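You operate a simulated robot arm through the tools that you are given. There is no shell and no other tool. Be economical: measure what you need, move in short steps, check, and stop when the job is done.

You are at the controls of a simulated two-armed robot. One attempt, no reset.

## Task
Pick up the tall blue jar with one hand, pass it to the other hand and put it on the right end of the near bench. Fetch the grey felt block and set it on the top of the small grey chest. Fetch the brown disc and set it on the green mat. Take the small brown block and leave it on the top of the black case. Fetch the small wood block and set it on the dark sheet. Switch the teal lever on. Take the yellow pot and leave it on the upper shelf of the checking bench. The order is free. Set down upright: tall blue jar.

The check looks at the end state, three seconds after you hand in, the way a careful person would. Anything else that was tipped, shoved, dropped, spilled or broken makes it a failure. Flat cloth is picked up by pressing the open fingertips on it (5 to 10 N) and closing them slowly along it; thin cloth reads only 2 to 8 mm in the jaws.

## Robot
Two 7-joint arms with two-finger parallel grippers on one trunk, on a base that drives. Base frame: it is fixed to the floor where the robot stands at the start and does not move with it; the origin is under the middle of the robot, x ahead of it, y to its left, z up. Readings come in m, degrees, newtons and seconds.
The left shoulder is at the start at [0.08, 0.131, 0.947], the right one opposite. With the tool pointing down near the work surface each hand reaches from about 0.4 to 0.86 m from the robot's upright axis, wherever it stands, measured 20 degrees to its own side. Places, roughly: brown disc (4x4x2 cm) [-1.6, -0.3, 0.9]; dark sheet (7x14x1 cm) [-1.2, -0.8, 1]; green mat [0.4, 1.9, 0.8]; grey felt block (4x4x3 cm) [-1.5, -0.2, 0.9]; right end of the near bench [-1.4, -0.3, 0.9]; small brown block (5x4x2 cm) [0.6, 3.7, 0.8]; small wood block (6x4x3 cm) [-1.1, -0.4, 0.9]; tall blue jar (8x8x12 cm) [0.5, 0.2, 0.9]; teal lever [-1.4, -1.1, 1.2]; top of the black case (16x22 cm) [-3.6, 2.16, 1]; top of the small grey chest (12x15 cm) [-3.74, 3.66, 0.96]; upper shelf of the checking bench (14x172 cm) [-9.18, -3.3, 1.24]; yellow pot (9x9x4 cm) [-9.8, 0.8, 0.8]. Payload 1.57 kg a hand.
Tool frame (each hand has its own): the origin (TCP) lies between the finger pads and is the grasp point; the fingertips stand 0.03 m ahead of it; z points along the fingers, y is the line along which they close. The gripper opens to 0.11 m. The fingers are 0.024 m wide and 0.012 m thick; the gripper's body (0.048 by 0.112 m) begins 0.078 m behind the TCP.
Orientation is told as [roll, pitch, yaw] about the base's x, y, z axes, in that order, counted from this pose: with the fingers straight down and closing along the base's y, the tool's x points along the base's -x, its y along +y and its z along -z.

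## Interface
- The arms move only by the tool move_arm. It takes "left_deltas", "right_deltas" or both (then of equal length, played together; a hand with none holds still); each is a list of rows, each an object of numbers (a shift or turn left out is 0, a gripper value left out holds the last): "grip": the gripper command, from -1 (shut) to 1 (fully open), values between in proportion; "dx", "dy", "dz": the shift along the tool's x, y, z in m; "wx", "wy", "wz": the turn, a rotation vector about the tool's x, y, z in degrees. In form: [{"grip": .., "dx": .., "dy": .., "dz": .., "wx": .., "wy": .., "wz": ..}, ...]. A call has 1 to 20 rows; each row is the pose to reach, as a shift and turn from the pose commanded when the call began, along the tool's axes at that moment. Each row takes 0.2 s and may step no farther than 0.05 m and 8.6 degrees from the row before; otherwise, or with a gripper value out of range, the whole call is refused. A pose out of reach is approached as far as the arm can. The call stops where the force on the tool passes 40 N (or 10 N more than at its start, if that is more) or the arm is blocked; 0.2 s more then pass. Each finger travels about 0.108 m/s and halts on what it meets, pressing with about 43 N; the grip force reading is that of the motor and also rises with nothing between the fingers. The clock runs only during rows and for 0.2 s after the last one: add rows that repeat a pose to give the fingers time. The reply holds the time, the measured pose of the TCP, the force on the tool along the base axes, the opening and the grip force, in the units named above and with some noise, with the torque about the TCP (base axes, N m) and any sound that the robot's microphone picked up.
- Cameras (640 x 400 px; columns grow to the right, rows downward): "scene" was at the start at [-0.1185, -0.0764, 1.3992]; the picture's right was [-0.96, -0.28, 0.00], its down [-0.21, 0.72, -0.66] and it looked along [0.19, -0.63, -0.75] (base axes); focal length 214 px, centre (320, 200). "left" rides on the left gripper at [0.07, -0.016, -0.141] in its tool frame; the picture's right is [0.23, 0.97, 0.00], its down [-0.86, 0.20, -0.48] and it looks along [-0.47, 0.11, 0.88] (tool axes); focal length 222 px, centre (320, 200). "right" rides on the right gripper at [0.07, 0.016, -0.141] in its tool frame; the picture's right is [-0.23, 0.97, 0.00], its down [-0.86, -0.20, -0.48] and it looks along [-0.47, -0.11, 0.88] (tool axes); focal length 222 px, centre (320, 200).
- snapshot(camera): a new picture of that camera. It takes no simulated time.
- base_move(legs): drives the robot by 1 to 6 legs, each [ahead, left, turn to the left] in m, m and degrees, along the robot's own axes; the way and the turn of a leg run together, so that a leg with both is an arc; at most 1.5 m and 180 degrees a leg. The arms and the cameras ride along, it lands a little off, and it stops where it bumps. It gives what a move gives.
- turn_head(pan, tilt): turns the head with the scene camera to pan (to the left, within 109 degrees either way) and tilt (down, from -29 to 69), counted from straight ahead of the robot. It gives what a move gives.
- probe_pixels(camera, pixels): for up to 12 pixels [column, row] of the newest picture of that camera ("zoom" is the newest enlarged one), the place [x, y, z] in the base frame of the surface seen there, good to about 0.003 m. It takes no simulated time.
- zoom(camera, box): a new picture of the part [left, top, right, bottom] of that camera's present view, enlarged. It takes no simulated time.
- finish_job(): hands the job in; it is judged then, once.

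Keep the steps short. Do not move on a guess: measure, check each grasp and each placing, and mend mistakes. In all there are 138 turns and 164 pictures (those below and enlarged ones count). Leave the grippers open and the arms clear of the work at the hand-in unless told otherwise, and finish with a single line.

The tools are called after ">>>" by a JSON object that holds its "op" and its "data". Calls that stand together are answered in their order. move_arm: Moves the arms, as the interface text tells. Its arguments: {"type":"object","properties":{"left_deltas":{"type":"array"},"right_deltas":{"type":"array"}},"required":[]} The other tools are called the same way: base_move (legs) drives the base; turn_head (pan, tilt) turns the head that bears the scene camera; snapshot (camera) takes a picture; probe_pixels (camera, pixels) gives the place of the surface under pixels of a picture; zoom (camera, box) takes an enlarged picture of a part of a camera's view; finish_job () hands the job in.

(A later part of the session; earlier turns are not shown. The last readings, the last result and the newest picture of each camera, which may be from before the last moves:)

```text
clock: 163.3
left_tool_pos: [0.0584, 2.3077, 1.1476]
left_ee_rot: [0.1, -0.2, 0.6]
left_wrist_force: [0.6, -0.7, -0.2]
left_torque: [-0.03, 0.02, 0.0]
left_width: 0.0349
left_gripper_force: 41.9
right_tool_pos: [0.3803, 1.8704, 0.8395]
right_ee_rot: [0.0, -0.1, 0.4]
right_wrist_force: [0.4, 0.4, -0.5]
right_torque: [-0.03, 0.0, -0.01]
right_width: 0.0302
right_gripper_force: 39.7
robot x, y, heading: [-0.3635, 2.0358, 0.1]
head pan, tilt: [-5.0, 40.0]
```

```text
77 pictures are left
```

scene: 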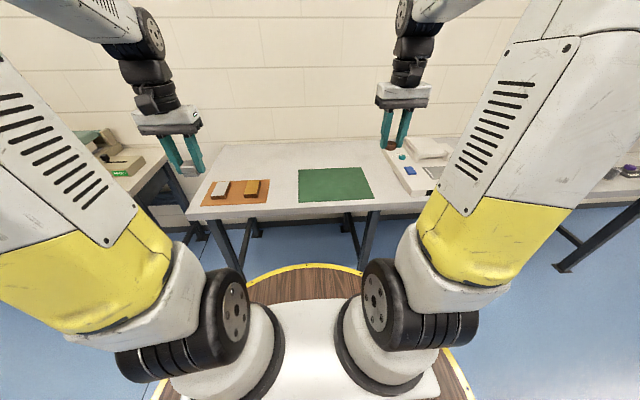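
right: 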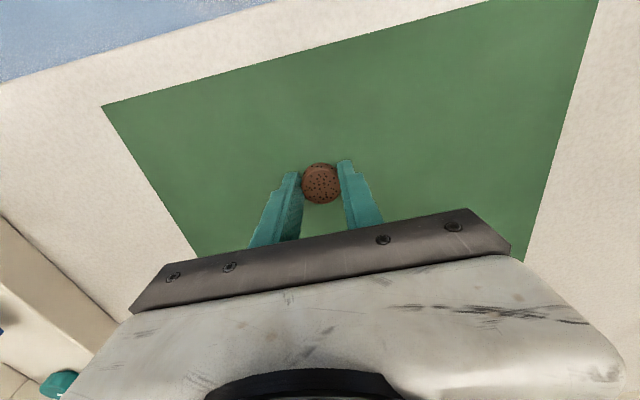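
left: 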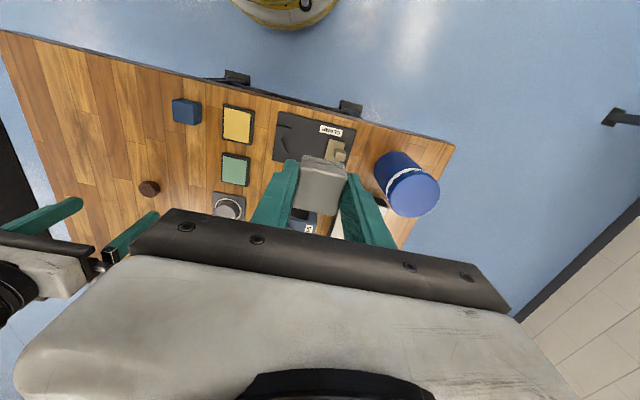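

The disc is just above the mat. I'll lower the last 2 mm, feeling for contact, then open and rise.

>>> {"op": "move_arm", "data": {"right_deltas": [{"dz": 0.001}, {"dz": 0.002}, {"dz": 0.003}]}}

>>> {"op": "move_arm", "data": {"right_deltas": [{"grip": -0.3}, {"grip": 0}, {"grip": 0.3}, {"grip": 0.3, "dz": -0.03}, {"grip": 0.3, "dz": -0.07}, {"grip": 0.6, "dz": -0.12}, {"grip": 1, "dz": -0.17}, {"grip": 1, "dz": -0.22}, {"grip": 1, "dz": -0.27}, {"grip": 1, "dz": -0.31}]}}

>>> {"op": "snapshot", "data": {"camera": "right"}}

```text
clock: 164.1
left_tool_pos: [0.0584, 2.308, 1.149]
left_ee_rot: [0.2, -0.1, 0.6]
left_wrist_force: [0.1, 0.5, 0.4]
left_torque: [0.0, -0.02, 0.03]
left_width: 0.0348
left_gripper_force: 42.0
right_tool_pos: [0.3814, 1.8714, 0.8342]
right_ee_rot: [0.0, -0.1, 0.5]
right_wrist_force: [-0.1, -0.6, -0.8]
right_torque: [0.0, -0.01, -0.01]
right_width: 0.03
right_gripper_force: 39.6
robot x, y, heading: [-0.3709, 2.0366, 0.1]
head pan, tilt: [-5.0, 40.0]
```

```text
clock: 166.3
left_tool_pos: [0.058, 2.3077, 1.1485]
left_ee_rot: [0.1, -0.1, 0.6]
left_wrist_force: [1.1, -0.6, -1.7]
left_torque: [0.01, 0.0, 0.01]
left_width: 0.0349
left_gripper_force: 42.3
right_tool_pos: [0.3808, 1.874, 1.147]
right_ee_rot: [0.0, 0.0, 0.4]
right_wrist_force: [0.3, 0.5, 0.5]
right_torque: [0.03, 0.0, -0.04]
right_width: 0.11
right_gripper_force: 0.1
robot x, y, heading: [-0.3646, 2.0358, 0.1]
head pan, tilt: [-5.0, 40.0]
```

```text
76 pictures are left
```

right: 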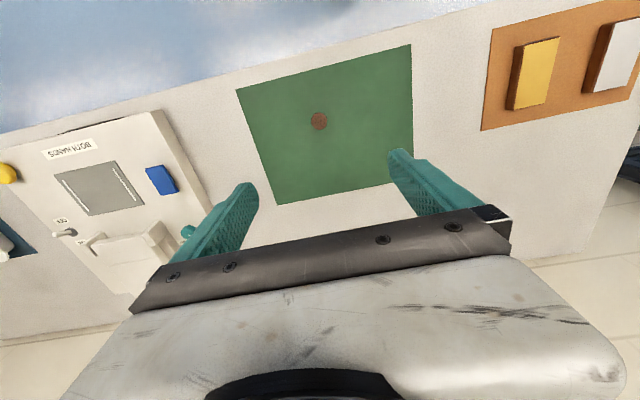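

The disc lies flat on the mat. I'll tuck the right hand back and look left toward the brown block.

>>> {"op": "move_arm", "data": {"right_deltas": [{"dx": 0.045}, {"dx": 0.09}, {"dx": 0.135}, {"dx": 0.18}, {"dx": 0.225}, {"dx": 0.27}]}}

>>> {"op": "turn_head", "data": {"pan": 62, "tilt": 25}}

>>> {"op": "snapshot", "data": {"camera": "scene"}}

```text
clock: 167.7
left_tool_pos: [0.0602, 2.3086, 1.1482]
left_ee_rot: [0.0, 0.0, 0.6]
left_wrist_force: [0.9, 0.8, -0.5]
left_torque: [-0.01, 0.04, -0.01]
left_width: 0.0349
left_gripper_force: 42.5
right_tool_pos: [0.1079, 1.8725, 1.1461]
right_ee_rot: [0.0, -0.1, 0.5]
right_wrist_force: [0.8, 0.3, -0.1]
right_torque: [-0.01, 0.0, 0.01]
right_width: 0.1099
right_gripper_force: 0.1
robot x, y, heading: [-0.3692, 2.0366, 0.4]
head pan, tilt: [-5.0, 40.0]
```

```text
clock: 169.1
left_tool_pos: [0.0593, 2.3083, 1.1486]
left_ee_rot: [0.0, -0.1, 0.6]
left_wrist_force: [-0.5, 0.2, -0.5]
left_torque: [0.02, 0.0, 0.0]
left_width: 0.0348
left_gripper_force: 42.0
right_tool_pos: [0.1087, 1.871, 1.1468]
right_ee_rot: [0.0, 0.1, 0.4]
right_wrist_force: [0.3, -0.2, 0.2]
right_torque: [0.03, -0.04, 0.05]
right_width: 0.11
right_gripper_force: 0.0
robot x, y, heading: [-0.3675, 2.0353, 0.2]
head pan, tilt: [62.0, 25.0]
```

```text
75 pictures are left
```

scene: 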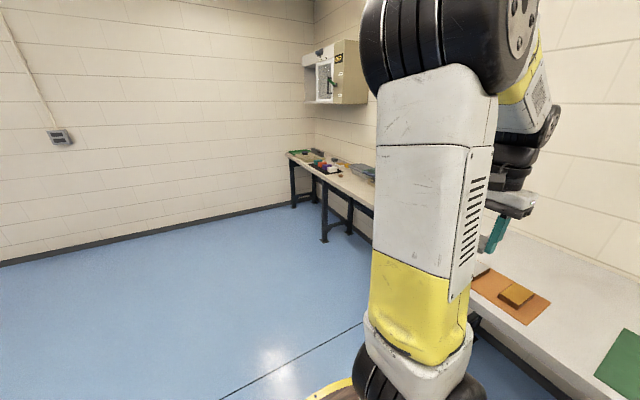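

The floor to the left is clear and the second table runs along the same wall. I'll drive left 1.75.

>>> {"op": "base_move", "data": {"legs": [[0, 1.4, 0], [0, 0.35, 0]]}}

>>> {"op": "turn_head", "data": {"pan": -3, "tilt": 38}}

>>> {"op": "snapshot", "data": {"camera": "scene"}}

>>> {"op": "zoom", "data": {"camera": "scene", "box": [230, 110, 430, 235]}}

```text
clock: 178.1
left_tool_pos: [0.0611, 4.0782, 1.1498]
left_ee_rot: [0.1, -0.1, -0.1]
left_wrist_force: [0.9, -0.2, -0.6]
left_torque: [-0.05, 0.02, 0.04]
left_width: 0.0348
left_gripper_force: 42.0
right_tool_pos: [0.1058, 3.6417, 1.1468]
right_ee_rot: [0.0, -0.1, -0.3]
right_wrist_force: [0.1, 0.2, 0.5]
right_torque: [-0.01, 0.02, 0.01]
right_width: 0.1102
right_gripper_force: 0.0
robot x, y, heading: [-0.3654, 3.8093, -0.3]
head pan, tilt: [62.0, 25.0]
```

```text
clock: 179.4
left_tool_pos: [0.0623, 4.0773, 1.1482]
left_ee_rot: [0.2, -0.1, -0.1]
left_wrist_force: [-0.2, -0.2, -1.1]
left_torque: [-0.01, -0.03, -0.03]
left_width: 0.0349
left_gripper_force: 41.9
right_tool_pos: [0.1066, 3.6405, 1.1468]
right_ee_rot: [0.0, -0.1, -0.3]
right_wrist_force: [0.3, -0.5, -0.3]
right_torque: [0.01, -0.01, -0.03]
right_width: 0.1098
right_gripper_force: 0.0
robot x, y, heading: [-0.365, 3.8108, -0.4]
head pan, tilt: [-3.0, 38.0]
```

```text
74 pictures are left
```

scene: 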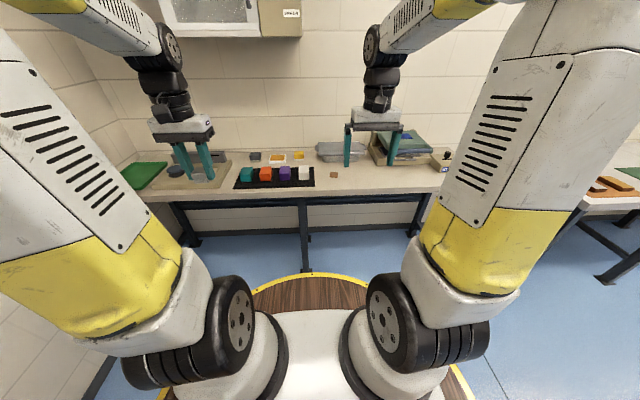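

```text
3.20 times, centred on (330, 172) of scene
```

zoom: 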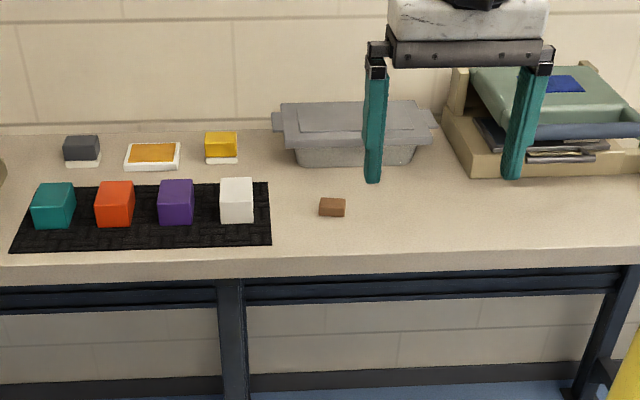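

>>> {"op": "probe_pixels", "data": {"camera": "zoom", "pixels": [[322, 201], [343, 200], [332, 203], [332, 213], [330, 240], [253, 213], [350, 165], [320, 260], [240, 190]]}}

>>> {"op": "probe_pixels", "data": {"camera": "scene", "pixels": [[230, 30], [280, 30]]}}

```text
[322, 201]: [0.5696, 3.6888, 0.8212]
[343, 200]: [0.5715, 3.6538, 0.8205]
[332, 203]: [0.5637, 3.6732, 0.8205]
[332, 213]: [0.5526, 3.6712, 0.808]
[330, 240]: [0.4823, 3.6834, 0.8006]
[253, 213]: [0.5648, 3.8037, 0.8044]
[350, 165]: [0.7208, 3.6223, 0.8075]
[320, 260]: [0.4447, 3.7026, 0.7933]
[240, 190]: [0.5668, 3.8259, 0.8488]
```

```text
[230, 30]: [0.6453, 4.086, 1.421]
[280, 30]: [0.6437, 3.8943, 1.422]
```

The block is centred near (0.565, 3.671), top 0.82, table 0.80. I'll advance 0.2, then put the right hand above it.

>>> {"op": "base_move", "data": {"legs": [[0.2, 0, 0]]}}

>>> {"op": "move_arm", "data": {"right_deltas": [{"dx": -0.04}, {"dx": -0.08}, {"dx": -0.12}, {"dx": -0.16, "dy": 0.01}, {"dx": -0.2, "dy": 0.02}, {"dx": -0.24, "dy": 0.03}, {"dx": -0.245, "dy": 0.03, "dz": 0.04}, {"dx": -0.245, "dy": 0.03, "dz": 0.08}, {"dx": -0.245, "dy": 0.03, "dz": 0.12}, {"dx": -0.245, "dy": 0.03, "dz": 0.16}, {"dx": -0.245, "dy": 0.03, "dz": 0.2}]}}

>>> {"op": "snapshot", "data": {"camera": "right"}}

>>> {"op": "zoom", "data": {"camera": "right", "box": [270, 90, 370, 170]}}

```text
clock: 181.0
left_tool_pos: [0.2633, 4.0757, 1.1477]
left_ee_rot: [0.2, -0.2, -0.2]
left_wrist_force: [0.1, 0.0, -0.8]
left_torque: [-0.03, -0.03, 0.0]
left_width: 0.0348
left_gripper_force: 42.4
right_tool_pos: [0.3084, 3.6392, 1.146]
right_ee_rot: [0.0, -0.1, -0.3]
right_wrist_force: [0.5, 0.0, 0.0]
right_torque: [-0.01, -0.03, 0.04]
right_width: 0.11
right_gripper_force: 0.1
robot x, y, heading: [-0.1636, 3.8065, -0.7]
head pan, tilt: [-3.0, 38.0]
```

```text
clock: 183.4
left_tool_pos: [0.2635, 4.0759, 1.1479]
left_ee_rot: [0.1, -0.1, -0.1]
left_wrist_force: [0.9, 0.1, -0.3]
left_torque: [-0.01, -0.03, -0.01]
left_width: 0.0349
left_gripper_force: 42.2
right_tool_pos: [0.5538, 3.6684, 0.9453]
right_ee_rot: [0.0, -0.1, -0.3]
right_wrist_force: [-1.3, -0.1, 2.3]
right_torque: [0.01, 0.01, 0.0]
right_width: 0.1103
right_gripper_force: 0.0
robot x, y, heading: [-0.1667, 3.8088, -0.5]
head pan, tilt: [-3.0, 38.0]
```

```text
72 pictures are left
```

right: 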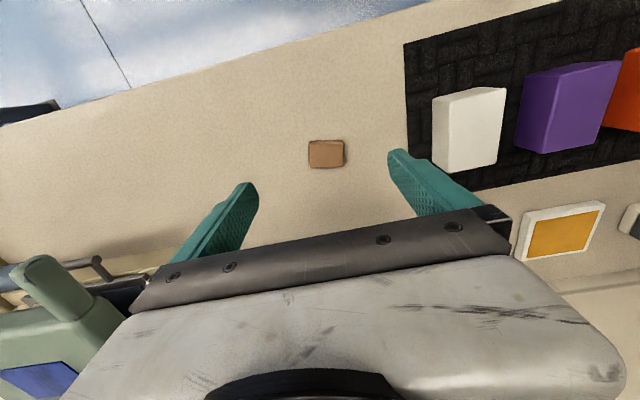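

```text
5.00 times, centred on (320, 130) of right
```

zoom: 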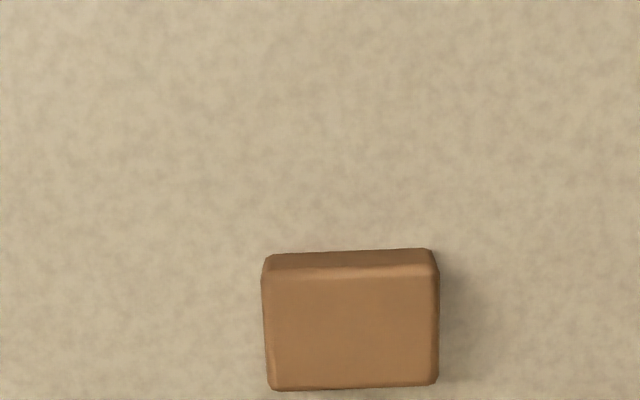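

>>> {"op": "probe_pixels", "data": {"camera": "zoom", "pixels": [[272, 275], [430, 270], [432, 378], [278, 383], [352, 325]]}}

```text
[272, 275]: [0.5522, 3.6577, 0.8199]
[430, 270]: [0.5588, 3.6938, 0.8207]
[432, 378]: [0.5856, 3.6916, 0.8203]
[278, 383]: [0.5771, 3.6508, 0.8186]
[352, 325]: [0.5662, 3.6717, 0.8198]
```

The block is turned about 11° from the tool. I'll turn wz +11, centre on (0.568, 3.673), lower and close.

>>> {"op": "move_arm", "data": {"right_deltas": [{"dx": -0.014, "dy": 0.005, "wz": 5.5}, {"dx": -0.014, "dy": 0.005, "wz": 11, "dz": 0.03}, {"dx": -0.014, "dy": 0.005, "wz": 11, "dz": 0.07}, {"dx": -0.014, "dy": 0.005, "wz": 11, "dz": 0.1}, {"dx": -0.014, "dy": 0.005, "wz": 11, "dz": 0.111}, {"dx": -0.014, "dy": 0.005, "wz": 11, "dz": 0.111, "grip": 0.4}, {"dx": -0.014, "dy": 0.005, "wz": 11, "dz": 0.111, "grip": 0}, {"dx": -0.014, "dy": 0.005, "wz": 11, "dz": 0.111, "grip": -0.4}, {"dx": -0.014, "dy": 0.005, "wz": 11, "dz": 0.111, "grip": -0.5}, {"dx": -0.014, "dy": 0.005, "wz": 11, "dz": 0.111, "grip": -0.5}]}}

>>> {"op": "snapshot", "data": {"camera": "right"}}

```text
clock: 185.6
left_tool_pos: [0.2636, 4.0766, 1.149]
left_ee_rot: [0.1, -0.1, -0.2]
left_wrist_force: [-0.5, -0.5, -0.4]
left_torque: [0.03, -0.01, 0.03]
left_width: 0.0349
left_gripper_force: 42.2
right_tool_pos: [0.5664, 3.6742, 0.836]
right_ee_rot: [0.0, 0.0, -11.3]
right_wrist_force: [0.8, 0.0, 0.2]
right_torque: [0.01, 0.02, -0.01]
right_width: 0.0425
right_gripper_force: 43.1
robot x, y, heading: [-0.1663, 3.8064, -0.5]
head pan, tilt: [-3.0, 38.0]
```

```text
70 pictures are left
```

right: 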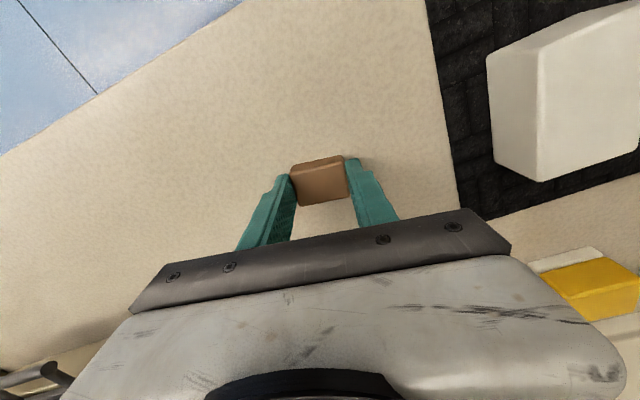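

The block is gripped at 0.0425. I'll lift and retract.

>>> {"op": "move_arm", "data": {"right_deltas": [{"dz": -0.04}, {"dz": -0.09}, {"dz": -0.14}, {"dz": -0.19}, {"dz": -0.24}, {"dz": -0.28, "dx": 0.02}, {"dz": -0.31, "dx": 0.06, "wz": -5}, {"dz": -0.32, "dx": 0.1, "wz": -11}, {"dz": -0.33, "dx": 0.14, "wz": -11}, {"dz": -0.33, "dx": 0.18, "wz": -11}, {"dz": -0.33, "dx": 0.22, "wz": -11}, {"dz": -0.33, "dx": 0.26, "wz": -11}]}}

>>> {"op": "base_move", "data": {"legs": [[-0.5, 0, 0], [0, 0, 179]]}}

>>> {"op": "turn_head", "data": {"pan": 0, "tilt": 18}}

>>> {"op": "snapshot", "data": {"camera": "scene"}}

```text
clock: 188.2
left_tool_pos: [0.2635, 4.0775, 1.148]
left_ee_rot: [0.1, 0.0, -0.1]
left_wrist_force: [0.1, 0.0, -0.6]
left_torque: [0.0, 0.03, 0.03]
left_width: 0.0352
left_gripper_force: 42.5
right_tool_pos: [0.3111, 3.7263, 1.1673]
right_ee_rot: [0.0, 0.0, -0.3]
right_wrist_force: [0.3, 0.2, -0.5]
right_torque: [0.02, 0.03, 0.0]
right_width: 0.0425
right_gripper_force: 43.2
robot x, y, heading: [-0.1664, 3.8065, -0.5]
head pan, tilt: [-3.0, 38.0]
```

```text
clock: 198.4
left_tool_pos: [-1.1009, 3.553, 1.1485]
left_ee_rot: [0.1, -0.1, 178.5]
left_wrist_force: [0.0, 1.1, -0.2]
left_torque: [0.0, -0.02, -0.01]
left_width: 0.0349
left_gripper_force: 42.5
right_tool_pos: [-1.1415, 3.9041, 1.1675]
right_ee_rot: [0.0, 0.0, 178.2]
right_wrist_force: [0.5, 0.3, 0.0]
right_torque: [0.01, 0.02, -0.03]
right_width: 0.0425
right_gripper_force: 43.1
robot x, y, heading: [-0.6662, 3.81, 178.0]
head pan, tilt: [-3.0, 38.0]
```

```text
clock: 199.3
left_tool_pos: [-1.1015, 3.5531, 1.1471]
left_ee_rot: [0.0, -0.1, 178.3]
left_wrist_force: [0.1, 0.0, 0.0]
left_torque: [0.02, -0.02, 0.02]
left_width: 0.0348
left_gripper_force: 42.4
right_tool_pos: [-1.1415, 3.9043, 1.1671]
right_ee_rot: [0.0, 0.0, 178.1]
right_wrist_force: [0.2, -0.5, 0.5]
right_torque: [0.03, -0.01, 0.02]
right_width: 0.0428
right_gripper_force: 42.2
robot x, y, heading: [-0.6682, 3.8107, 178.3]
head pan, tilt: [0.0, 18.0]
```

```text
69 pictures are left
```

scene: 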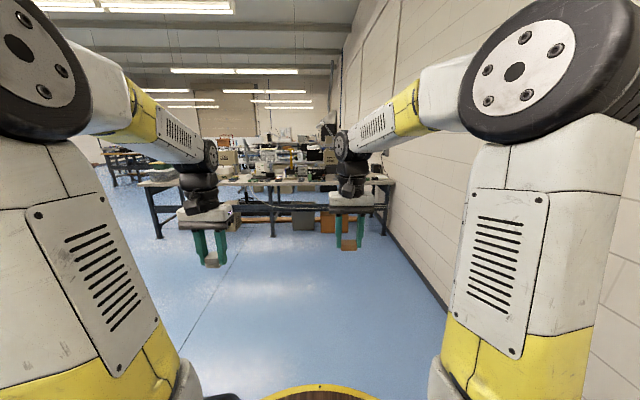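

The way to the next bench is clear. I'll drive 1.8 ahead and 0.3 left, then look.

>>> {"op": "base_move", "data": {"legs": [[0.9, 0.15, 1.9], [0.85, 0.15, 0]]}}

>>> {"op": "turn_head", "data": {"pan": 0, "tilt": 30}}

>>> {"op": "snapshot", "data": {"camera": "scene"}}

>>> {"op": "zoom", "data": {"camera": "scene", "box": [200, 100, 440, 250]}}

```text
clock: 208.3
left_tool_pos: [-2.8593, 3.2784, 1.1501]
left_ee_rot: [0.2, -0.1, 179.3]
left_wrist_force: [0.7, 0.1, 0.0]
left_torque: [0.0, 0.03, 0.01]
left_width: 0.0351
left_gripper_force: 42.2
right_tool_pos: [-2.9032, 3.6286, 1.1671]
right_ee_rot: [-0.1, 0.0, 179.2]
right_wrist_force: [0.3, 0.3, -0.7]
right_torque: [-0.04, 0.01, 0.0]
right_width: 0.0422
right_gripper_force: 43.1
robot x, y, heading: [-2.4306, 3.5384, 179.1]
head pan, tilt: [0.0, 18.0]
```

```text
clock: 209.0
left_tool_pos: [-2.8582, 3.279, 1.148]
left_ee_rot: [0.2, -0.2, 179.3]
left_wrist_force: [0.3, -0.8, -0.6]
left_torque: [0.0, 0.03, -0.01]
left_width: 0.0347
left_gripper_force: 41.8
right_tool_pos: [-2.904, 3.6281, 1.1676]
right_ee_rot: [-0.1, 0.0, 179.1]
right_wrist_force: [-0.2, -0.3, -0.3]
right_torque: [-0.01, -0.01, 0.01]
right_width: 0.0423
right_gripper_force: 43.1
robot x, y, heading: [-2.4205, 3.5437, 179.0]
head pan, tilt: [0.0, 30.0]
```

```text
68 pictures are left
```

scene: 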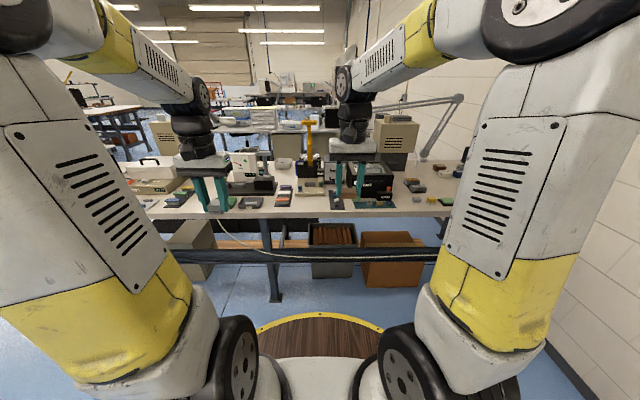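

```text
2.67 times, centred on (320, 175) of scene
```

zoom: 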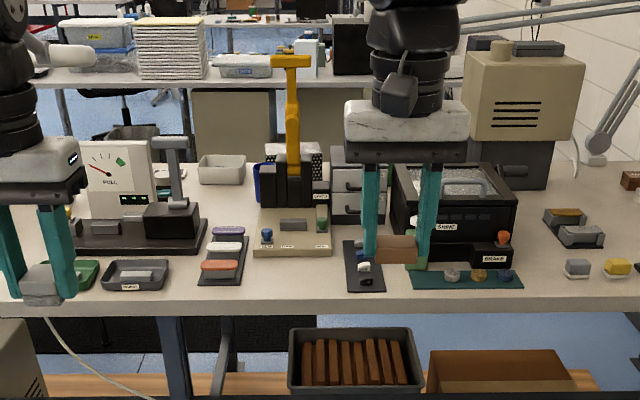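

The small grey drawer chest is at zoom (355,185), partly behind the right hand, between the press and the black box. I'll move the right hand aside and up for a better view.

>>> {"op": "move_arm", "data": {"right_deltas": [{"dy": -0.04, "dz": -0.02}, {"dy": -0.08, "dz": -0.04}, {"dy": -0.12, "dz": -0.04}, {"dy": -0.16, "dz": -0.04}, {"dy": -0.2, "dz": -0.04}]}}

>>> {"op": "zoom", "data": {"camera": "scene", "box": [270, 110, 400, 210]}}

>>> {"op": "probe_pixels", "data": {"camera": "zoom", "pixels": [[320, 165], [290, 190], [340, 200], [330, 150], [360, 190], [270, 100], [320, 250], [400, 230], [250, 180], [300, 380], [430, 170]]}}

```text
clock: 210.2
left_tool_pos: [-2.8584, 3.2776, 1.1491]
left_ee_rot: [0.0, -0.1, 179.3]
left_wrist_force: [-0.2, -0.1, -0.4]
left_torque: [0.0, 0.01, 0.02]
left_width: 0.0348
left_gripper_force: 43.0
right_tool_pos: [-2.899, 3.8251, 1.2074]
right_ee_rot: [0.0, 0.0, 179.3]
right_wrist_force: [-0.6, -0.3, 0.4]
right_torque: [-0.01, -0.04, -0.03]
right_width: 0.0429
right_gripper_force: 43.0
robot x, y, heading: [-2.4296, 3.5416, 179.1]
head pan, tilt: [0.0, 30.0]
```

```text
4.00 times, centred on (335, 160) of scene
```

zoom: 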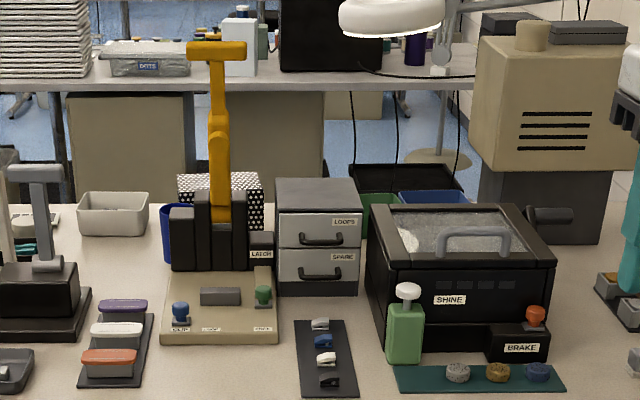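

```text
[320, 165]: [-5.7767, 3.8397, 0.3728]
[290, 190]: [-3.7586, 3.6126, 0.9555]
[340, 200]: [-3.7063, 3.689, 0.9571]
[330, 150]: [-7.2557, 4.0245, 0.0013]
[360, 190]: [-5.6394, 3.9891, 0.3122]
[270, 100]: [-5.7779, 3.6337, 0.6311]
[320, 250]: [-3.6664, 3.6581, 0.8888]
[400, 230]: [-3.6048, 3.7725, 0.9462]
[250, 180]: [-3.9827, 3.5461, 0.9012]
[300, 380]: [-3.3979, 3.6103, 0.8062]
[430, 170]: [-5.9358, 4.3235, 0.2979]
```

>>> {"op": "probe_pixels", "data": {"camera": "zoom", "pixels": [[217, 52], [217, 120], [222, 200], [185, 215], [235, 205], [280, 182], [355, 205], [320, 385], [455, 240], [520, 210]]}}

>>> {"op": "snapshot", "data": {"camera": "scene"}}

>>> {"op": "probe_pixels", "data": {"camera": "scene", "pixels": [[520, 150], [570, 220], [320, 212], [320, 217], [320, 260]]}}

```text
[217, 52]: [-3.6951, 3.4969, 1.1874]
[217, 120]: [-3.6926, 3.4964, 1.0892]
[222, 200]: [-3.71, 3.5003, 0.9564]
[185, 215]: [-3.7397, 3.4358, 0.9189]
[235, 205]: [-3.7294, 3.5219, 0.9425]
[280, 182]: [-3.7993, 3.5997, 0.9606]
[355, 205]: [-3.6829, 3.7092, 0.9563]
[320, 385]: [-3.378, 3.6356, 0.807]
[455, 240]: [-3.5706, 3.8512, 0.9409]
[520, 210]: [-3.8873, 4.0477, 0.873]
```

```text
65 pictures are left
```

scene: 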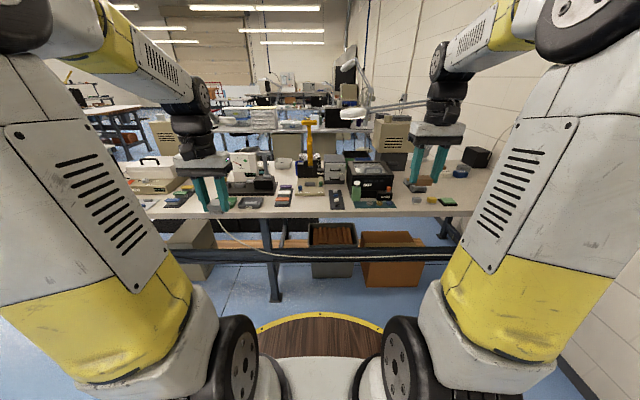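

```text
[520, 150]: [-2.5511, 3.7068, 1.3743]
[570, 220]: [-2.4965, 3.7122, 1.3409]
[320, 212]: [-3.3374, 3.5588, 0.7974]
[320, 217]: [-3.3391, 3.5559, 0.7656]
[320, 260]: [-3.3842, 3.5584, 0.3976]
```

The chest top is at z 0.957, x −3.67 to −3.80, y 3.60 to 3.72. The press post stands at y 3.50. I'll go 0.55 ahead and 0.18 right.

>>> {"op": "base_move", "data": {"legs": [[0.55, -0.18, 0.8]]}}

>>> {"op": "turn_head", "data": {"pan": 2, "tilt": 36}}

>>> {"op": "snapshot", "data": {"camera": "scene"}}

```text
clock: 213.5
left_tool_pos: [-3.4086, 3.4538, 1.1489]
left_ee_rot: [0.1, -0.2, -179.5]
left_wrist_force: [-0.7, -0.2, -0.2]
left_torque: [-0.02, 0.01, 0.0]
left_width: 0.0346
left_gripper_force: 41.7
right_tool_pos: [-3.4603, 3.9993, 1.2074]
right_ee_rot: [0.1, -0.1, -179.7]
right_wrist_force: [0.2, 0.3, -0.1]
right_torque: [0.01, -0.01, -0.03]
right_width: 0.0422
right_gripper_force: 43.1
robot x, y, heading: [-2.9838, 3.7247, -180.0]
head pan, tilt: [0.0, 30.0]
```

```text
clock: 214.2
left_tool_pos: [-3.4095, 3.4541, 1.1477]
left_ee_rot: [0.2, -0.1, -179.6]
left_wrist_force: [-0.7, -0.1, -0.5]
left_torque: [0.01, 0.01, -0.01]
left_width: 0.0349
left_gripper_force: 42.3
right_tool_pos: [-3.4598, 4.0001, 1.2079]
right_ee_rot: [0.1, -0.1, -179.7]
right_wrist_force: [0.6, 0.4, -0.3]
right_torque: [0.0, -0.03, 0.02]
right_width: 0.0424
right_gripper_force: 42.5
robot x, y, heading: [-2.9836, 3.7289, -179.8]
head pan, tilt: [2.0, 36.0]
```

```text
64 pictures are left
```

scene: 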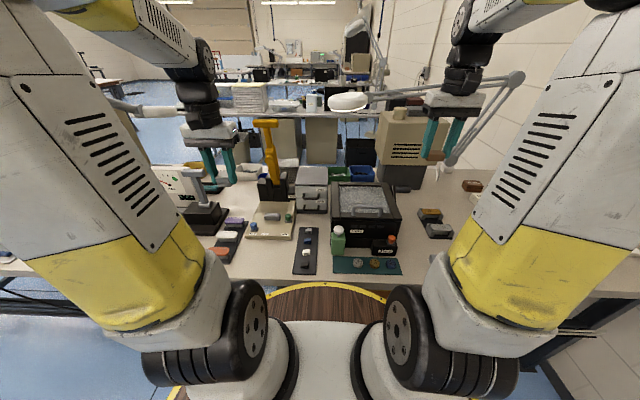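

>>> {"op": "move_arm", "data": {"left_deltas": [{"dy": -0.045}, {"dy": -0.09}, {"dy": -0.135}, {"dy": -0.18}, {"dy": -0.206, "dx": -0.03}, {"dy": -0.206, "dx": -0.075}, {"dy": -0.206, "dx": -0.12}, {"dy": -0.206, "dx": -0.165}, {"dy": -0.206, "dx": -0.21}, {"dy": -0.206, "dx": -0.255}, {"dy": -0.206, "dx": -0.3}, {"dy": -0.206, "dx": -0.326}, {"dy": -0.206, "dx": -0.326, "dz": 0.04}, {"dy": -0.206, "dx": -0.326, "dz": 0.08}, {"dy": -0.206, "dx": -0.326, "dz": 0.11}]}}

>>> {"op": "snapshot", "data": {"camera": "left"}}

>>> {"op": "zoom", "data": {"camera": "scene", "box": [240, 110, 400, 220]}}

```text
clock: 217.4
left_tool_pos: [-3.7369, 3.6566, 1.039]
left_ee_rot: [0.0, 0.0, -179.5]
left_wrist_force: [0.2, -0.1, -0.2]
left_torque: [-0.01, 0.01, 0.02]
left_width: 0.0347
left_gripper_force: 41.8
right_tool_pos: [-3.4601, 4.0005, 1.2072]
right_ee_rot: [-0.1, 0.0, -179.7]
right_wrist_force: [0.1, 0.6, 0.0]
right_torque: [0.0, 0.02, -0.02]
right_width: 0.0426
right_gripper_force: 42.7
robot x, y, heading: [-2.9857, 3.7241, -179.9]
head pan, tilt: [2.0, 36.0]
```

```text
63 pictures are left
```

left: 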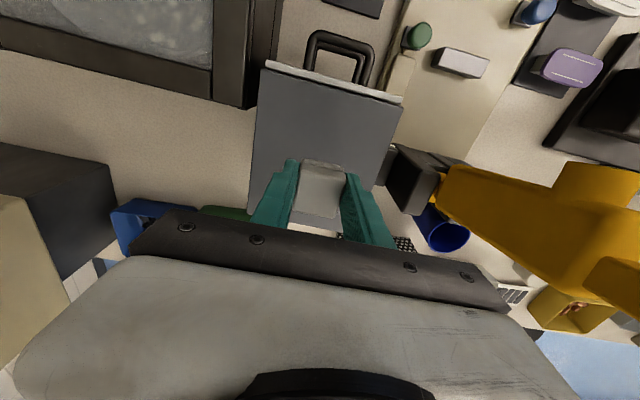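

```text
3.64 times, centred on (320, 165) of scene
```

zoom: 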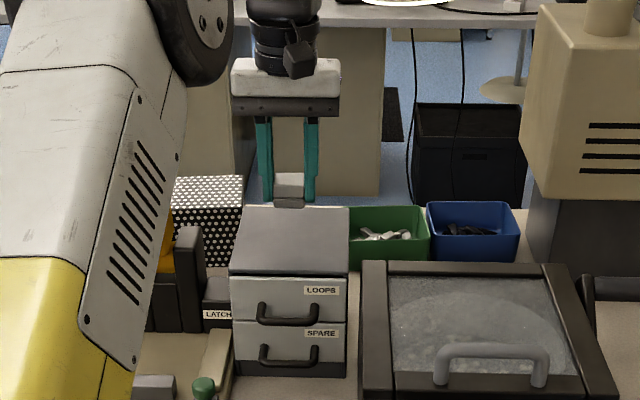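

>>> {"op": "probe_pixels", "data": {"camera": "left", "pixels": [[262, 80], [400, 108], [255, 195], [380, 165], [320, 120], [250, 215]]}}

```text
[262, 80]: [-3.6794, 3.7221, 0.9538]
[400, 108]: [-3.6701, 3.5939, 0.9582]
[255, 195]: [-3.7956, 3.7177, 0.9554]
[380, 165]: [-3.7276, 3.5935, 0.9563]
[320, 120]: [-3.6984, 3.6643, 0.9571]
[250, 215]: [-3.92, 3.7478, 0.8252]
```

The felt is right over the chest centre (−3.735, 3.657). I'll lower to contact.

>>> {"op": "move_arm", "data": {"left_deltas": [{"dz": 0.02}, {"dz": 0.036}, {"dz": 0.042}, {"dz": 0.045}, {"dz": 0.047}, {"dz": 0.048}]}}

```text
clock: 218.8
left_tool_pos: [-3.737, 3.656, 0.9904]
left_ee_rot: [0.1, -0.1, -179.7]
left_wrist_force: [-0.2, 0.1, 0.7]
left_torque: [0.0, -0.02, -0.01]
left_width: 0.0348
left_gripper_force: 42.9
right_tool_pos: [-3.4601, 4.0004, 1.2073]
right_ee_rot: [0.1, 0.0, -179.6]
right_wrist_force: [-0.3, 0.4, 0.5]
right_torque: [0.0, -0.04, 0.03]
right_width: 0.0424
right_gripper_force: 43.2
robot x, y, heading: [-2.98, 3.7224, -179.7]
head pan, tilt: [2.0, 36.0]
```

Contact is reached. I'll open and rise.

>>> {"op": "move_arm", "data": {"left_deltas": [{"grip": -0.2}, {"grip": 0}, {"grip": 0.2}, {"grip": 0.2, "dz": -0.03}, {"grip": 0.2, "dz": -0.07}, {"grip": 0.2, "dz": -0.12}, {"grip": 0.2, "dz": -0.16}, {"grip": 0.2, "dz": -0.16, "dx": 0.04}, {"grip": 0.2, "dz": -0.16, "dx": 0.08}, {"grip": 0.2, "dz": -0.16, "dx": 0.12}, {"grip": 0.2, "dz": -0.16, "dx": 0.16}, {"grip": 0.5, "dz": -0.16, "dx": 0.2}, {"grip": 1, "dz": -0.16, "dx": 0.25}, {"grip": 1, "dz": -0.16, "dx": 0.3}]}}

>>> {"op": "zoom", "data": {"camera": "scene", "box": [240, 110, 400, 220]}}

```text
clock: 221.8
left_tool_pos: [-3.4401, 3.6615, 1.1489]
left_ee_rot: [0.1, -0.1, -179.5]
left_wrist_force: [-0.4, -0.2, 0.1]
left_torque: [0.03, -0.02, 0.0]
left_width: 0.1102
left_gripper_force: 0.1
right_tool_pos: [-3.4594, 4.0002, 1.2078]
right_ee_rot: [0.1, 0.1, -179.7]
right_wrist_force: [-0.1, 0.5, -0.3]
right_torque: [-0.02, -0.03, -0.01]
right_width: 0.0419
right_gripper_force: 43.4
robot x, y, heading: [-2.9823, 3.7221, -180.0]
head pan, tilt: [2.0, 36.0]
```

```text
3.64 times, centred on (320, 165) of scene
```

zoom: 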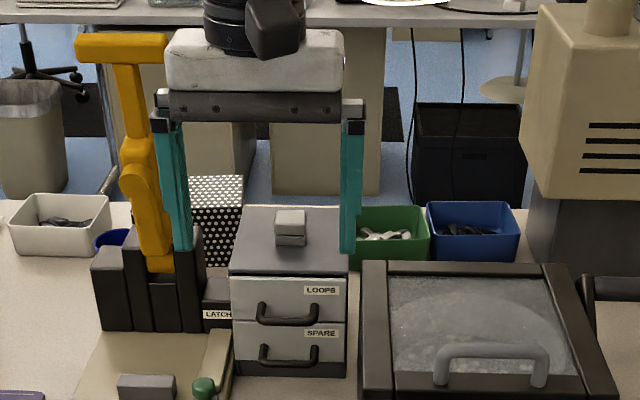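

The felt block sits on the chest. Next is the black case: back 0.35, left 1.72, then look.

>>> {"op": "base_move", "data": {"legs": [[-0.35, 0, 0], [0, 1.4, 0], [0, 0.32, 0]]}}

>>> {"op": "turn_head", "data": {"pan": -5, "tilt": 30}}

>>> {"op": "snapshot", "data": {"camera": "scene"}}

>>> {"op": "zoom", "data": {"camera": "scene", "box": [220, 100, 420, 225]}}

```text
clock: 232.4
left_tool_pos: [-3.0568, 1.9069, 1.149]
left_ee_rot: [0.2, -0.1, -177.5]
left_wrist_force: [0.1, 0.1, -0.5]
left_torque: [-0.03, -0.01, -0.02]
left_width: 0.11
left_gripper_force: 0.1
right_tool_pos: [-3.0896, 2.2442, 1.2073]
right_ee_rot: [-0.1, 0.0, -177.6]
right_wrist_force: [-1.1, 0.3, -0.1]
right_torque: [-0.04, 0.03, -0.01]
right_width: 0.0426
right_gripper_force: 42.8
robot x, y, heading: [-2.6023, 1.983, -177.9]
head pan, tilt: [2.0, 36.0]
```

```text
clock: 233.1
left_tool_pos: [-3.0563, 1.9075, 1.1497]
left_ee_rot: [0.1, 0.0, -177.6]
left_wrist_force: [0.1, -0.4, 0.3]
left_torque: [-0.01, 0.02, 0.01]
left_width: 0.1104
left_gripper_force: 0.1
right_tool_pos: [-3.0889, 2.2446, 1.2078]
right_ee_rot: [0.1, 0.0, -177.6]
right_wrist_force: [0.3, 0.2, -0.2]
right_torque: [-0.05, 0.03, -0.01]
right_width: 0.0424
right_gripper_force: 42.8
robot x, y, heading: [-2.6056, 1.9853, -177.7]
head pan, tilt: [-5.0, 30.0]
```

```text
60 pictures are left
```

scene: 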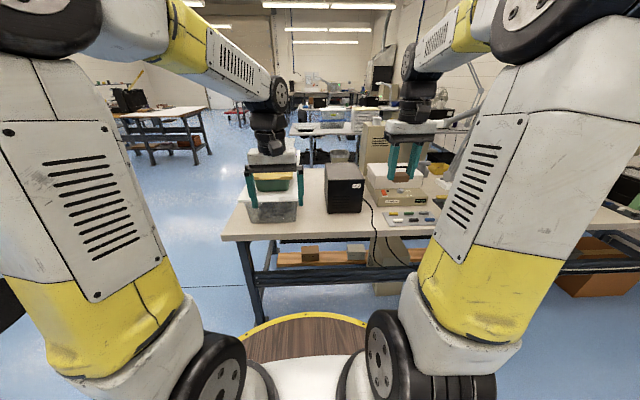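

```text
3.20 times, centred on (320, 162) of scene
```

zoom: 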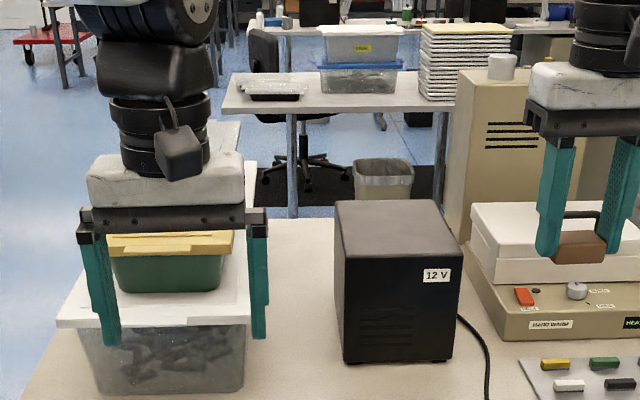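

>>> {"op": "probe_pixels", "data": {"camera": "zoom", "pixels": [[340, 205], [432, 205], [348, 250], [455, 248], [395, 228], [400, 350], [170, 240], [160, 310], [500, 215], [480, 150]]}}

>>> {"op": "probe_pixels", "data": {"camera": "scene", "pixels": [[280, 236], [400, 232]]}}

```text
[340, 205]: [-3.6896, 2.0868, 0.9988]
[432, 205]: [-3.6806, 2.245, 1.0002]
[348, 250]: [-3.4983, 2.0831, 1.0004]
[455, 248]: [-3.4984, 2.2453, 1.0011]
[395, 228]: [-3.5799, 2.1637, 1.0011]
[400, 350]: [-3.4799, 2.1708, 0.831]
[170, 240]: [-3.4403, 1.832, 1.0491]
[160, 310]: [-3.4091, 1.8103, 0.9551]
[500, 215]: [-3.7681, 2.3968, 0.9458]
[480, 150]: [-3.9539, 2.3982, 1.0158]
```

```text
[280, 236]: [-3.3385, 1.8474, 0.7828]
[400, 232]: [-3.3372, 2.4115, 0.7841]
```

The case top is at z 1.0005, centred (−3.59, 2.165). I'll drive 0.3 ahead and square up.

>>> {"op": "base_move", "data": {"legs": [[0.3, 0.0, -2.1]]}}

```text
clock: 235.2
left_tool_pos: [-3.3607, 1.9142, 1.1497]
left_ee_rot: [0.1, -0.1, -179.3]
left_wrist_force: [-0.1, 0.2, 0.2]
left_torque: [0.0, -0.01, 0.0]
left_width: 0.1098
left_gripper_force: 0.0
right_tool_pos: [-3.3824, 2.2511, 1.2077]
right_ee_rot: [0.0, -0.1, -179.5]
right_wrist_force: [-0.4, 0.3, -0.8]
right_torque: [-0.02, 0.01, 0.03]
right_width: 0.0426
right_gripper_force: 43.0
robot x, y, heading: [-2.908, 1.9767, -179.8]
head pan, tilt: [-5.0, 30.0]
```

>>> {"op": "move_arm", "data": {"right_deltas": [{"dx": -0.04, "dy": 0.02}, {"dx": -0.08, "dy": 0.04}, {"dx": -0.12, "dy": 0.06}, {"dx": -0.16, "dy": 0.08}, {"dx": -0.203, "dy": 0.086}, {"dx": -0.203, "dy": 0.086, "dz": 0.04}, {"dx": -0.203, "dy": 0.086, "dz": 0.08}, {"dx": -0.203, "dy": 0.086, "dz": 0.12}, {"dx": -0.203, "dy": 0.086, "dz": 0.15}, {"dx": -0.203, "dy": 0.086, "dz": 0.165}, {"dx": -0.203, "dy": 0.086, "dz": 0.17}]}}

>>> {"op": "snapshot", "data": {"camera": "right"}}

```text
clock: 237.6
left_tool_pos: [-3.3603, 1.9141, 1.1483]
left_ee_rot: [0.2, -0.1, -179.3]
left_wrist_force: [0.0, 0.8, 0.3]
left_torque: [-0.05, -0.03, 0.0]
left_width: 0.1099
left_gripper_force: 0.0
right_tool_pos: [-3.5852, 2.164, 1.0364]
right_ee_rot: [-0.1, -0.1, -179.5]
right_wrist_force: [0.3, 0.6, -1.0]
right_torque: [-0.01, -0.01, -0.01]
right_width: 0.0424
right_gripper_force: 42.7
robot x, y, heading: [-2.9056, 1.98, -179.3]
head pan, tilt: [-5.0, 30.0]
```

```text
58 pictures are left
```

right: 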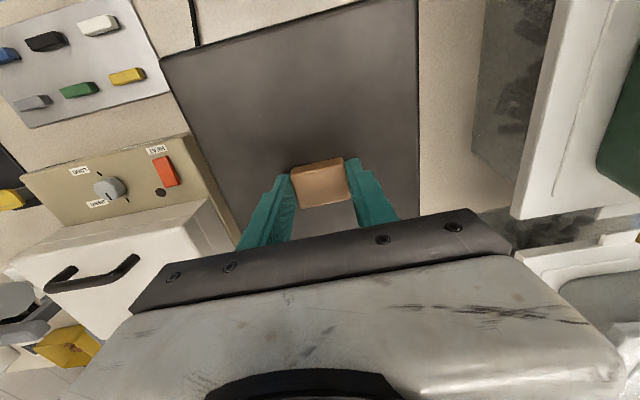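

The block is over the case, nearly touching. I'll lower 3 mm more, release and rise.

>>> {"op": "move_arm", "data": {"right_deltas": [{"dz": 0.001}, {"dz": 0.002}, {"dz": 0.002, "grip": -0.1}, {"dz": 0.002, "grip": 0.1}, {"dz": 0.002, "grip": 0.2}, {"grip": 0.2, "dz": -0.03}, {"grip": 0.2, "dz": -0.07}, {"grip": 0.3, "dz": -0.12}, {"grip": 0.6, "dz": -0.16}, {"grip": 1, "dz": -0.18}, {"grip": 1, "dz": -0.18, "dx": 0.04}, {"grip": 1, "dz": -0.18, "dx": 0.08}, {"grip": 1, "dz": -0.18, "dx": 0.13}, {"grip": 1, "dz": -0.18, "dx": 0.18}]}}

>>> {"op": "zoom", "data": {"camera": "scene", "box": [240, 110, 420, 235]}}

```text
clock: 240.6
left_tool_pos: [-3.3619, 1.9136, 1.1482]
left_ee_rot: [0.1, -0.1, -179.3]
left_wrist_force: [0.0, 0.0, -0.7]
left_torque: [0.03, -0.03, 0.0]
left_width: 0.1102
left_gripper_force: 0.0
right_tool_pos: [-3.4049, 2.1648, 1.2173]
right_ee_rot: [0.0, -0.1, -179.4]
right_wrist_force: [0.3, -0.1, -0.9]
right_torque: [0.04, -0.06, 0.01]
right_width: 0.1098
right_gripper_force: 0.0
robot x, y, heading: [-2.909, 1.9777, -179.8]
head pan, tilt: [-5.0, 30.0]
```

```text
3.20 times, centred on (330, 172) of scene
```

zoom: 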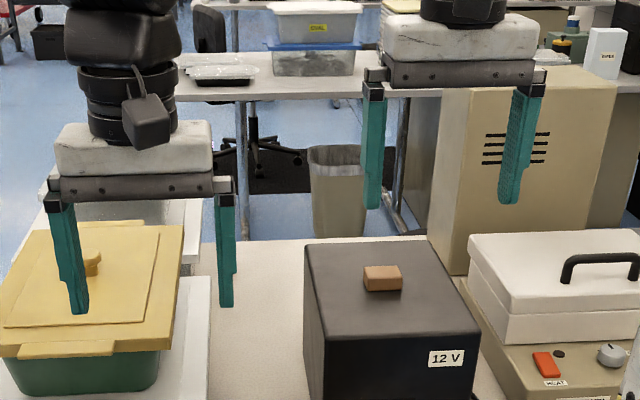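

The brown block is on the case. The left fingers are near the lidded box's knob, so I'll raise the left hand first.

>>> {"op": "move_arm", "data": {"left_deltas": [{"dz": -0.03}, {"dz": -0.06}, {"dz": -0.08}, {"dz": -0.08, "dx": 0.03}]}}

>>> {"op": "base_move", "data": {"legs": [[-0.4, 0, 0], [0, 1.25, 0]]}}

>>> {"op": "turn_head", "data": {"pan": 0, "tilt": 12}}

>>> {"op": "snapshot", "data": {"camera": "scene"}}

```text
clock: 241.6
left_tool_pos: [-3.3304, 1.9156, 1.2313]
left_ee_rot: [0.1, -0.1, -179.4]
left_wrist_force: [-1.1, 0.3, -0.6]
left_torque: [0.02, -0.02, 0.03]
left_width: 0.11
left_gripper_force: 0.1
right_tool_pos: [-3.4061, 2.1648, 1.2165]
right_ee_rot: [0.1, -0.1, -179.5]
right_wrist_force: [0.7, -0.2, 0.9]
right_torque: [-0.06, -0.03, -0.02]
right_width: 0.11
right_gripper_force: 0.0
robot x, y, heading: [-2.9057, 1.9827, -179.7]
head pan, tilt: [-5.0, 30.0]
```

```text
clock: 250.0
left_tool_pos: [-2.9307, 0.6733, 1.2297]
left_ee_rot: [0.2, -0.1, 179.6]
left_wrist_force: [-0.8, 0.8, -0.6]
left_torque: [-0.03, 0.02, -0.01]
left_width: 0.1096
left_gripper_force: 0.1
right_tool_pos: [-3.0012, 0.9244, 1.2168]
right_ee_rot: [0.1, 0.1, 179.5]
right_wrist_force: [-0.2, 0.2, 0.1]
right_torque: [0.02, -0.01, 0.02]
right_width: 0.1098
right_gripper_force: 0.1
robot x, y, heading: [-2.5012, 0.7342, 179.7]
head pan, tilt: [-5.0, 30.0]
```

```text
clock: 250.8
left_tool_pos: [-2.9327, 0.6744, 1.2302]
left_ee_rot: [0.1, -0.2, 179.7]
left_wrist_force: [0.2, 1.1, -0.2]
left_torque: [-0.02, 0.01, -0.01]
left_width: 0.1101
left_gripper_force: 0.2
right_tool_pos: [-3.0007, 0.9256, 1.2165]
right_ee_rot: [0.0, -0.1, 179.7]
right_wrist_force: [-0.9, -0.3, 0.8]
right_torque: [-0.02, -0.01, 0.0]
right_width: 0.11
right_gripper_force: 0.1
robot x, y, heading: [-2.5012, 0.7288, 179.8]
head pan, tilt: [0.0, 12.0]
```

```text
56 pictures are left
```

scene: 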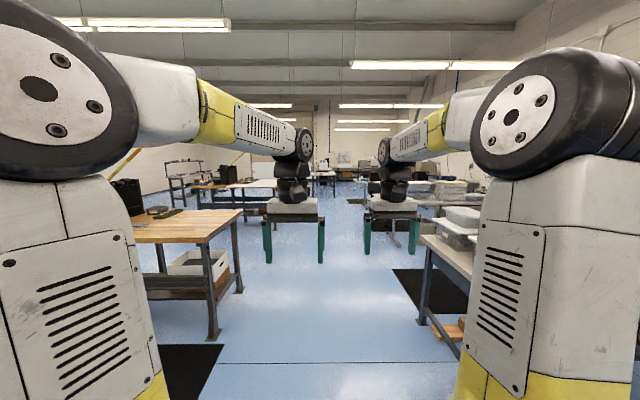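

>>> {"op": "probe_pixels", "data": {"camera": "scene", "pixels": [[240, 212], [213, 335], [423, 240], [278, 185], [330, 175], [345, 185], [415, 205], [410, 270]]}}

>>> {"op": "zoom", "data": {"camera": "scene", "box": [220, 130, 420, 255]}}

```text
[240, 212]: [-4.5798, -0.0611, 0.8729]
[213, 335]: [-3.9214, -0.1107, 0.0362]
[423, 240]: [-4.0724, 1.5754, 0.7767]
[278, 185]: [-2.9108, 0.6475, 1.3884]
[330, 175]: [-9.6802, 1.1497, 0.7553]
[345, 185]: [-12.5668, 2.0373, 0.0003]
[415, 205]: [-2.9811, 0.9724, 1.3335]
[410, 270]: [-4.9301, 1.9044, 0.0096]
```

```text
3.20 times, centred on (320, 192) of scene
```

zoom: 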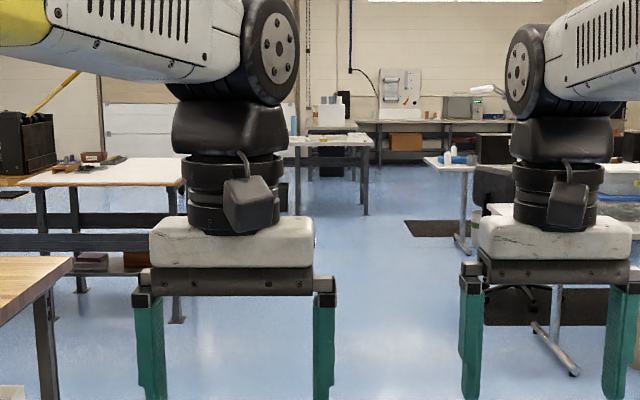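

The aisle is clear between y 0 and 1.57. I'll drive 2.8 m ahead and look again.

>>> {"op": "base_move", "data": {"legs": [[1.4, 0, 0.3], [1.4, 0, 0]]}}

>>> {"op": "snapshot", "data": {"camera": "scene"}}

>>> {"op": "zoom", "data": {"camera": "scene", "box": [220, 130, 420, 255]}}

```text
clock: 264.3
left_tool_pos: [-5.7186, 0.7724, 1.2312]
left_ee_rot: [0.0, -0.1, 177.6]
left_wrist_force: [-1.4, 0.7, 0.2]
left_torque: [-0.03, 0.0, 0.01]
left_width: 0.1103
left_gripper_force: 0.0
right_tool_pos: [-5.7801, 1.0259, 1.216]
right_ee_rot: [0.0, -0.1, 177.4]
right_wrist_force: [-0.1, 0.3, 0.7]
right_torque: [0.01, 0.01, 0.01]
right_width: 0.1099
right_gripper_force: 0.1
robot x, y, heading: [-5.2864, 0.8116, 177.1]
head pan, tilt: [0.0, 12.0]
```

```text
54 pictures are left
```

scene: 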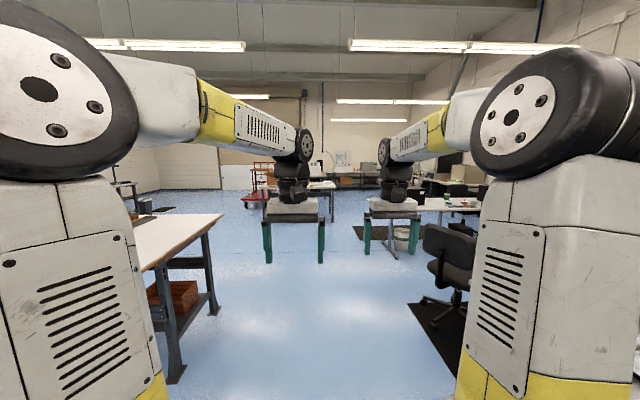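

```text
3.20 times, centred on (320, 192) of scene
```

zoom: 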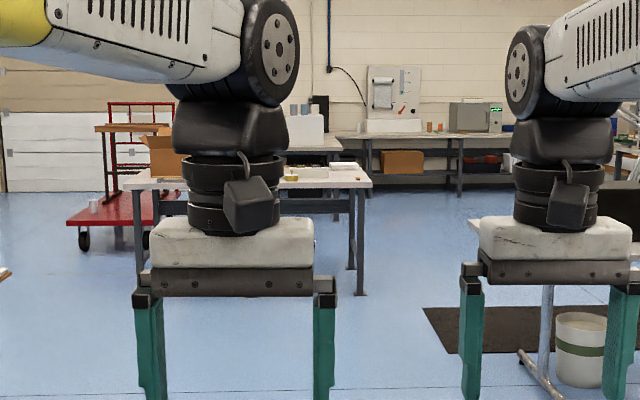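

The pot's table is ahead. I'll drive 3.1 m more, correcting the heading.

>>> {"op": "base_move", "data": {"legs": [[0.3, 0.05, 2.9], [1.4, 0, 0.4], [1.4, 0, 0]]}}

>>> {"op": "turn_head", "data": {"pan": 0, "tilt": 25}}

>>> {"op": "snapshot", "data": {"camera": "scene"}}

>>> {"op": "zoom", "data": {"camera": "scene", "box": [220, 110, 420, 235]}}

```text
clock: 279.7
left_tool_pos: [-8.8443, 0.612, 1.2313]
left_ee_rot: [0.2, -0.1, -178.3]
left_wrist_force: [0.3, 0.0, 0.1]
left_torque: [-0.01, -0.02, 0.02]
left_width: 0.11
left_gripper_force: 0.0
right_tool_pos: [-8.9228, 0.8608, 1.2169]
right_ee_rot: [0.0, -0.1, -178.6]
right_wrist_force: [-0.5, -0.1, 0.6]
right_torque: [-0.01, -0.04, 0.0]
right_width: 0.1099
right_gripper_force: 0.0
robot x, y, heading: [-8.4208, 0.6855, -178.6]
head pan, tilt: [0.0, 12.0]
```

```text
clock: 280.4
left_tool_pos: [-8.845, 0.6124, 1.2304]
left_ee_rot: [0.1, -0.1, -178.3]
left_wrist_force: [0.1, -0.2, 0.1]
left_torque: [0.01, 0.0, 0.02]
left_width: 0.1097
left_gripper_force: 0.1
right_tool_pos: [-8.9222, 0.8613, 1.217]
right_ee_rot: [0.0, -0.1, -178.5]
right_wrist_force: [0.7, 0.2, -0.5]
right_torque: [-0.03, -0.01, 0.03]
right_width: 0.1102
right_gripper_force: 0.2
robot x, y, heading: [-8.4166, 0.683, -178.6]
head pan, tilt: [0.0, 25.0]
```

```text
52 pictures are left
```

scene: 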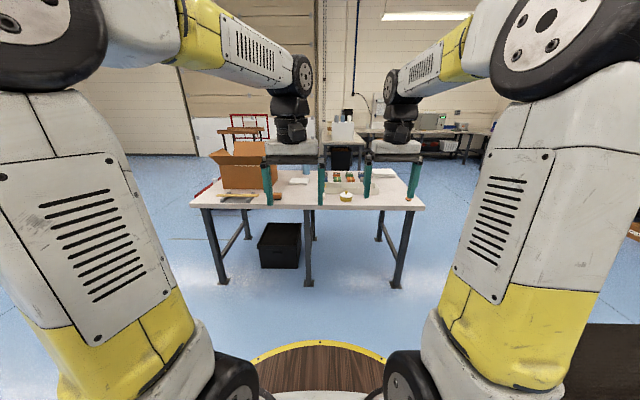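

```text
3.20 times, centred on (320, 172) of scene
```

zoom: 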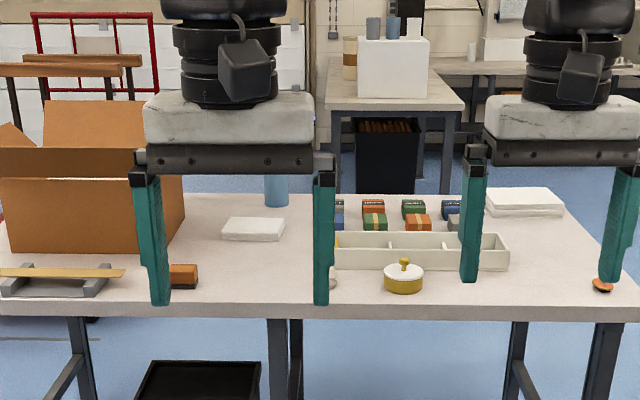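

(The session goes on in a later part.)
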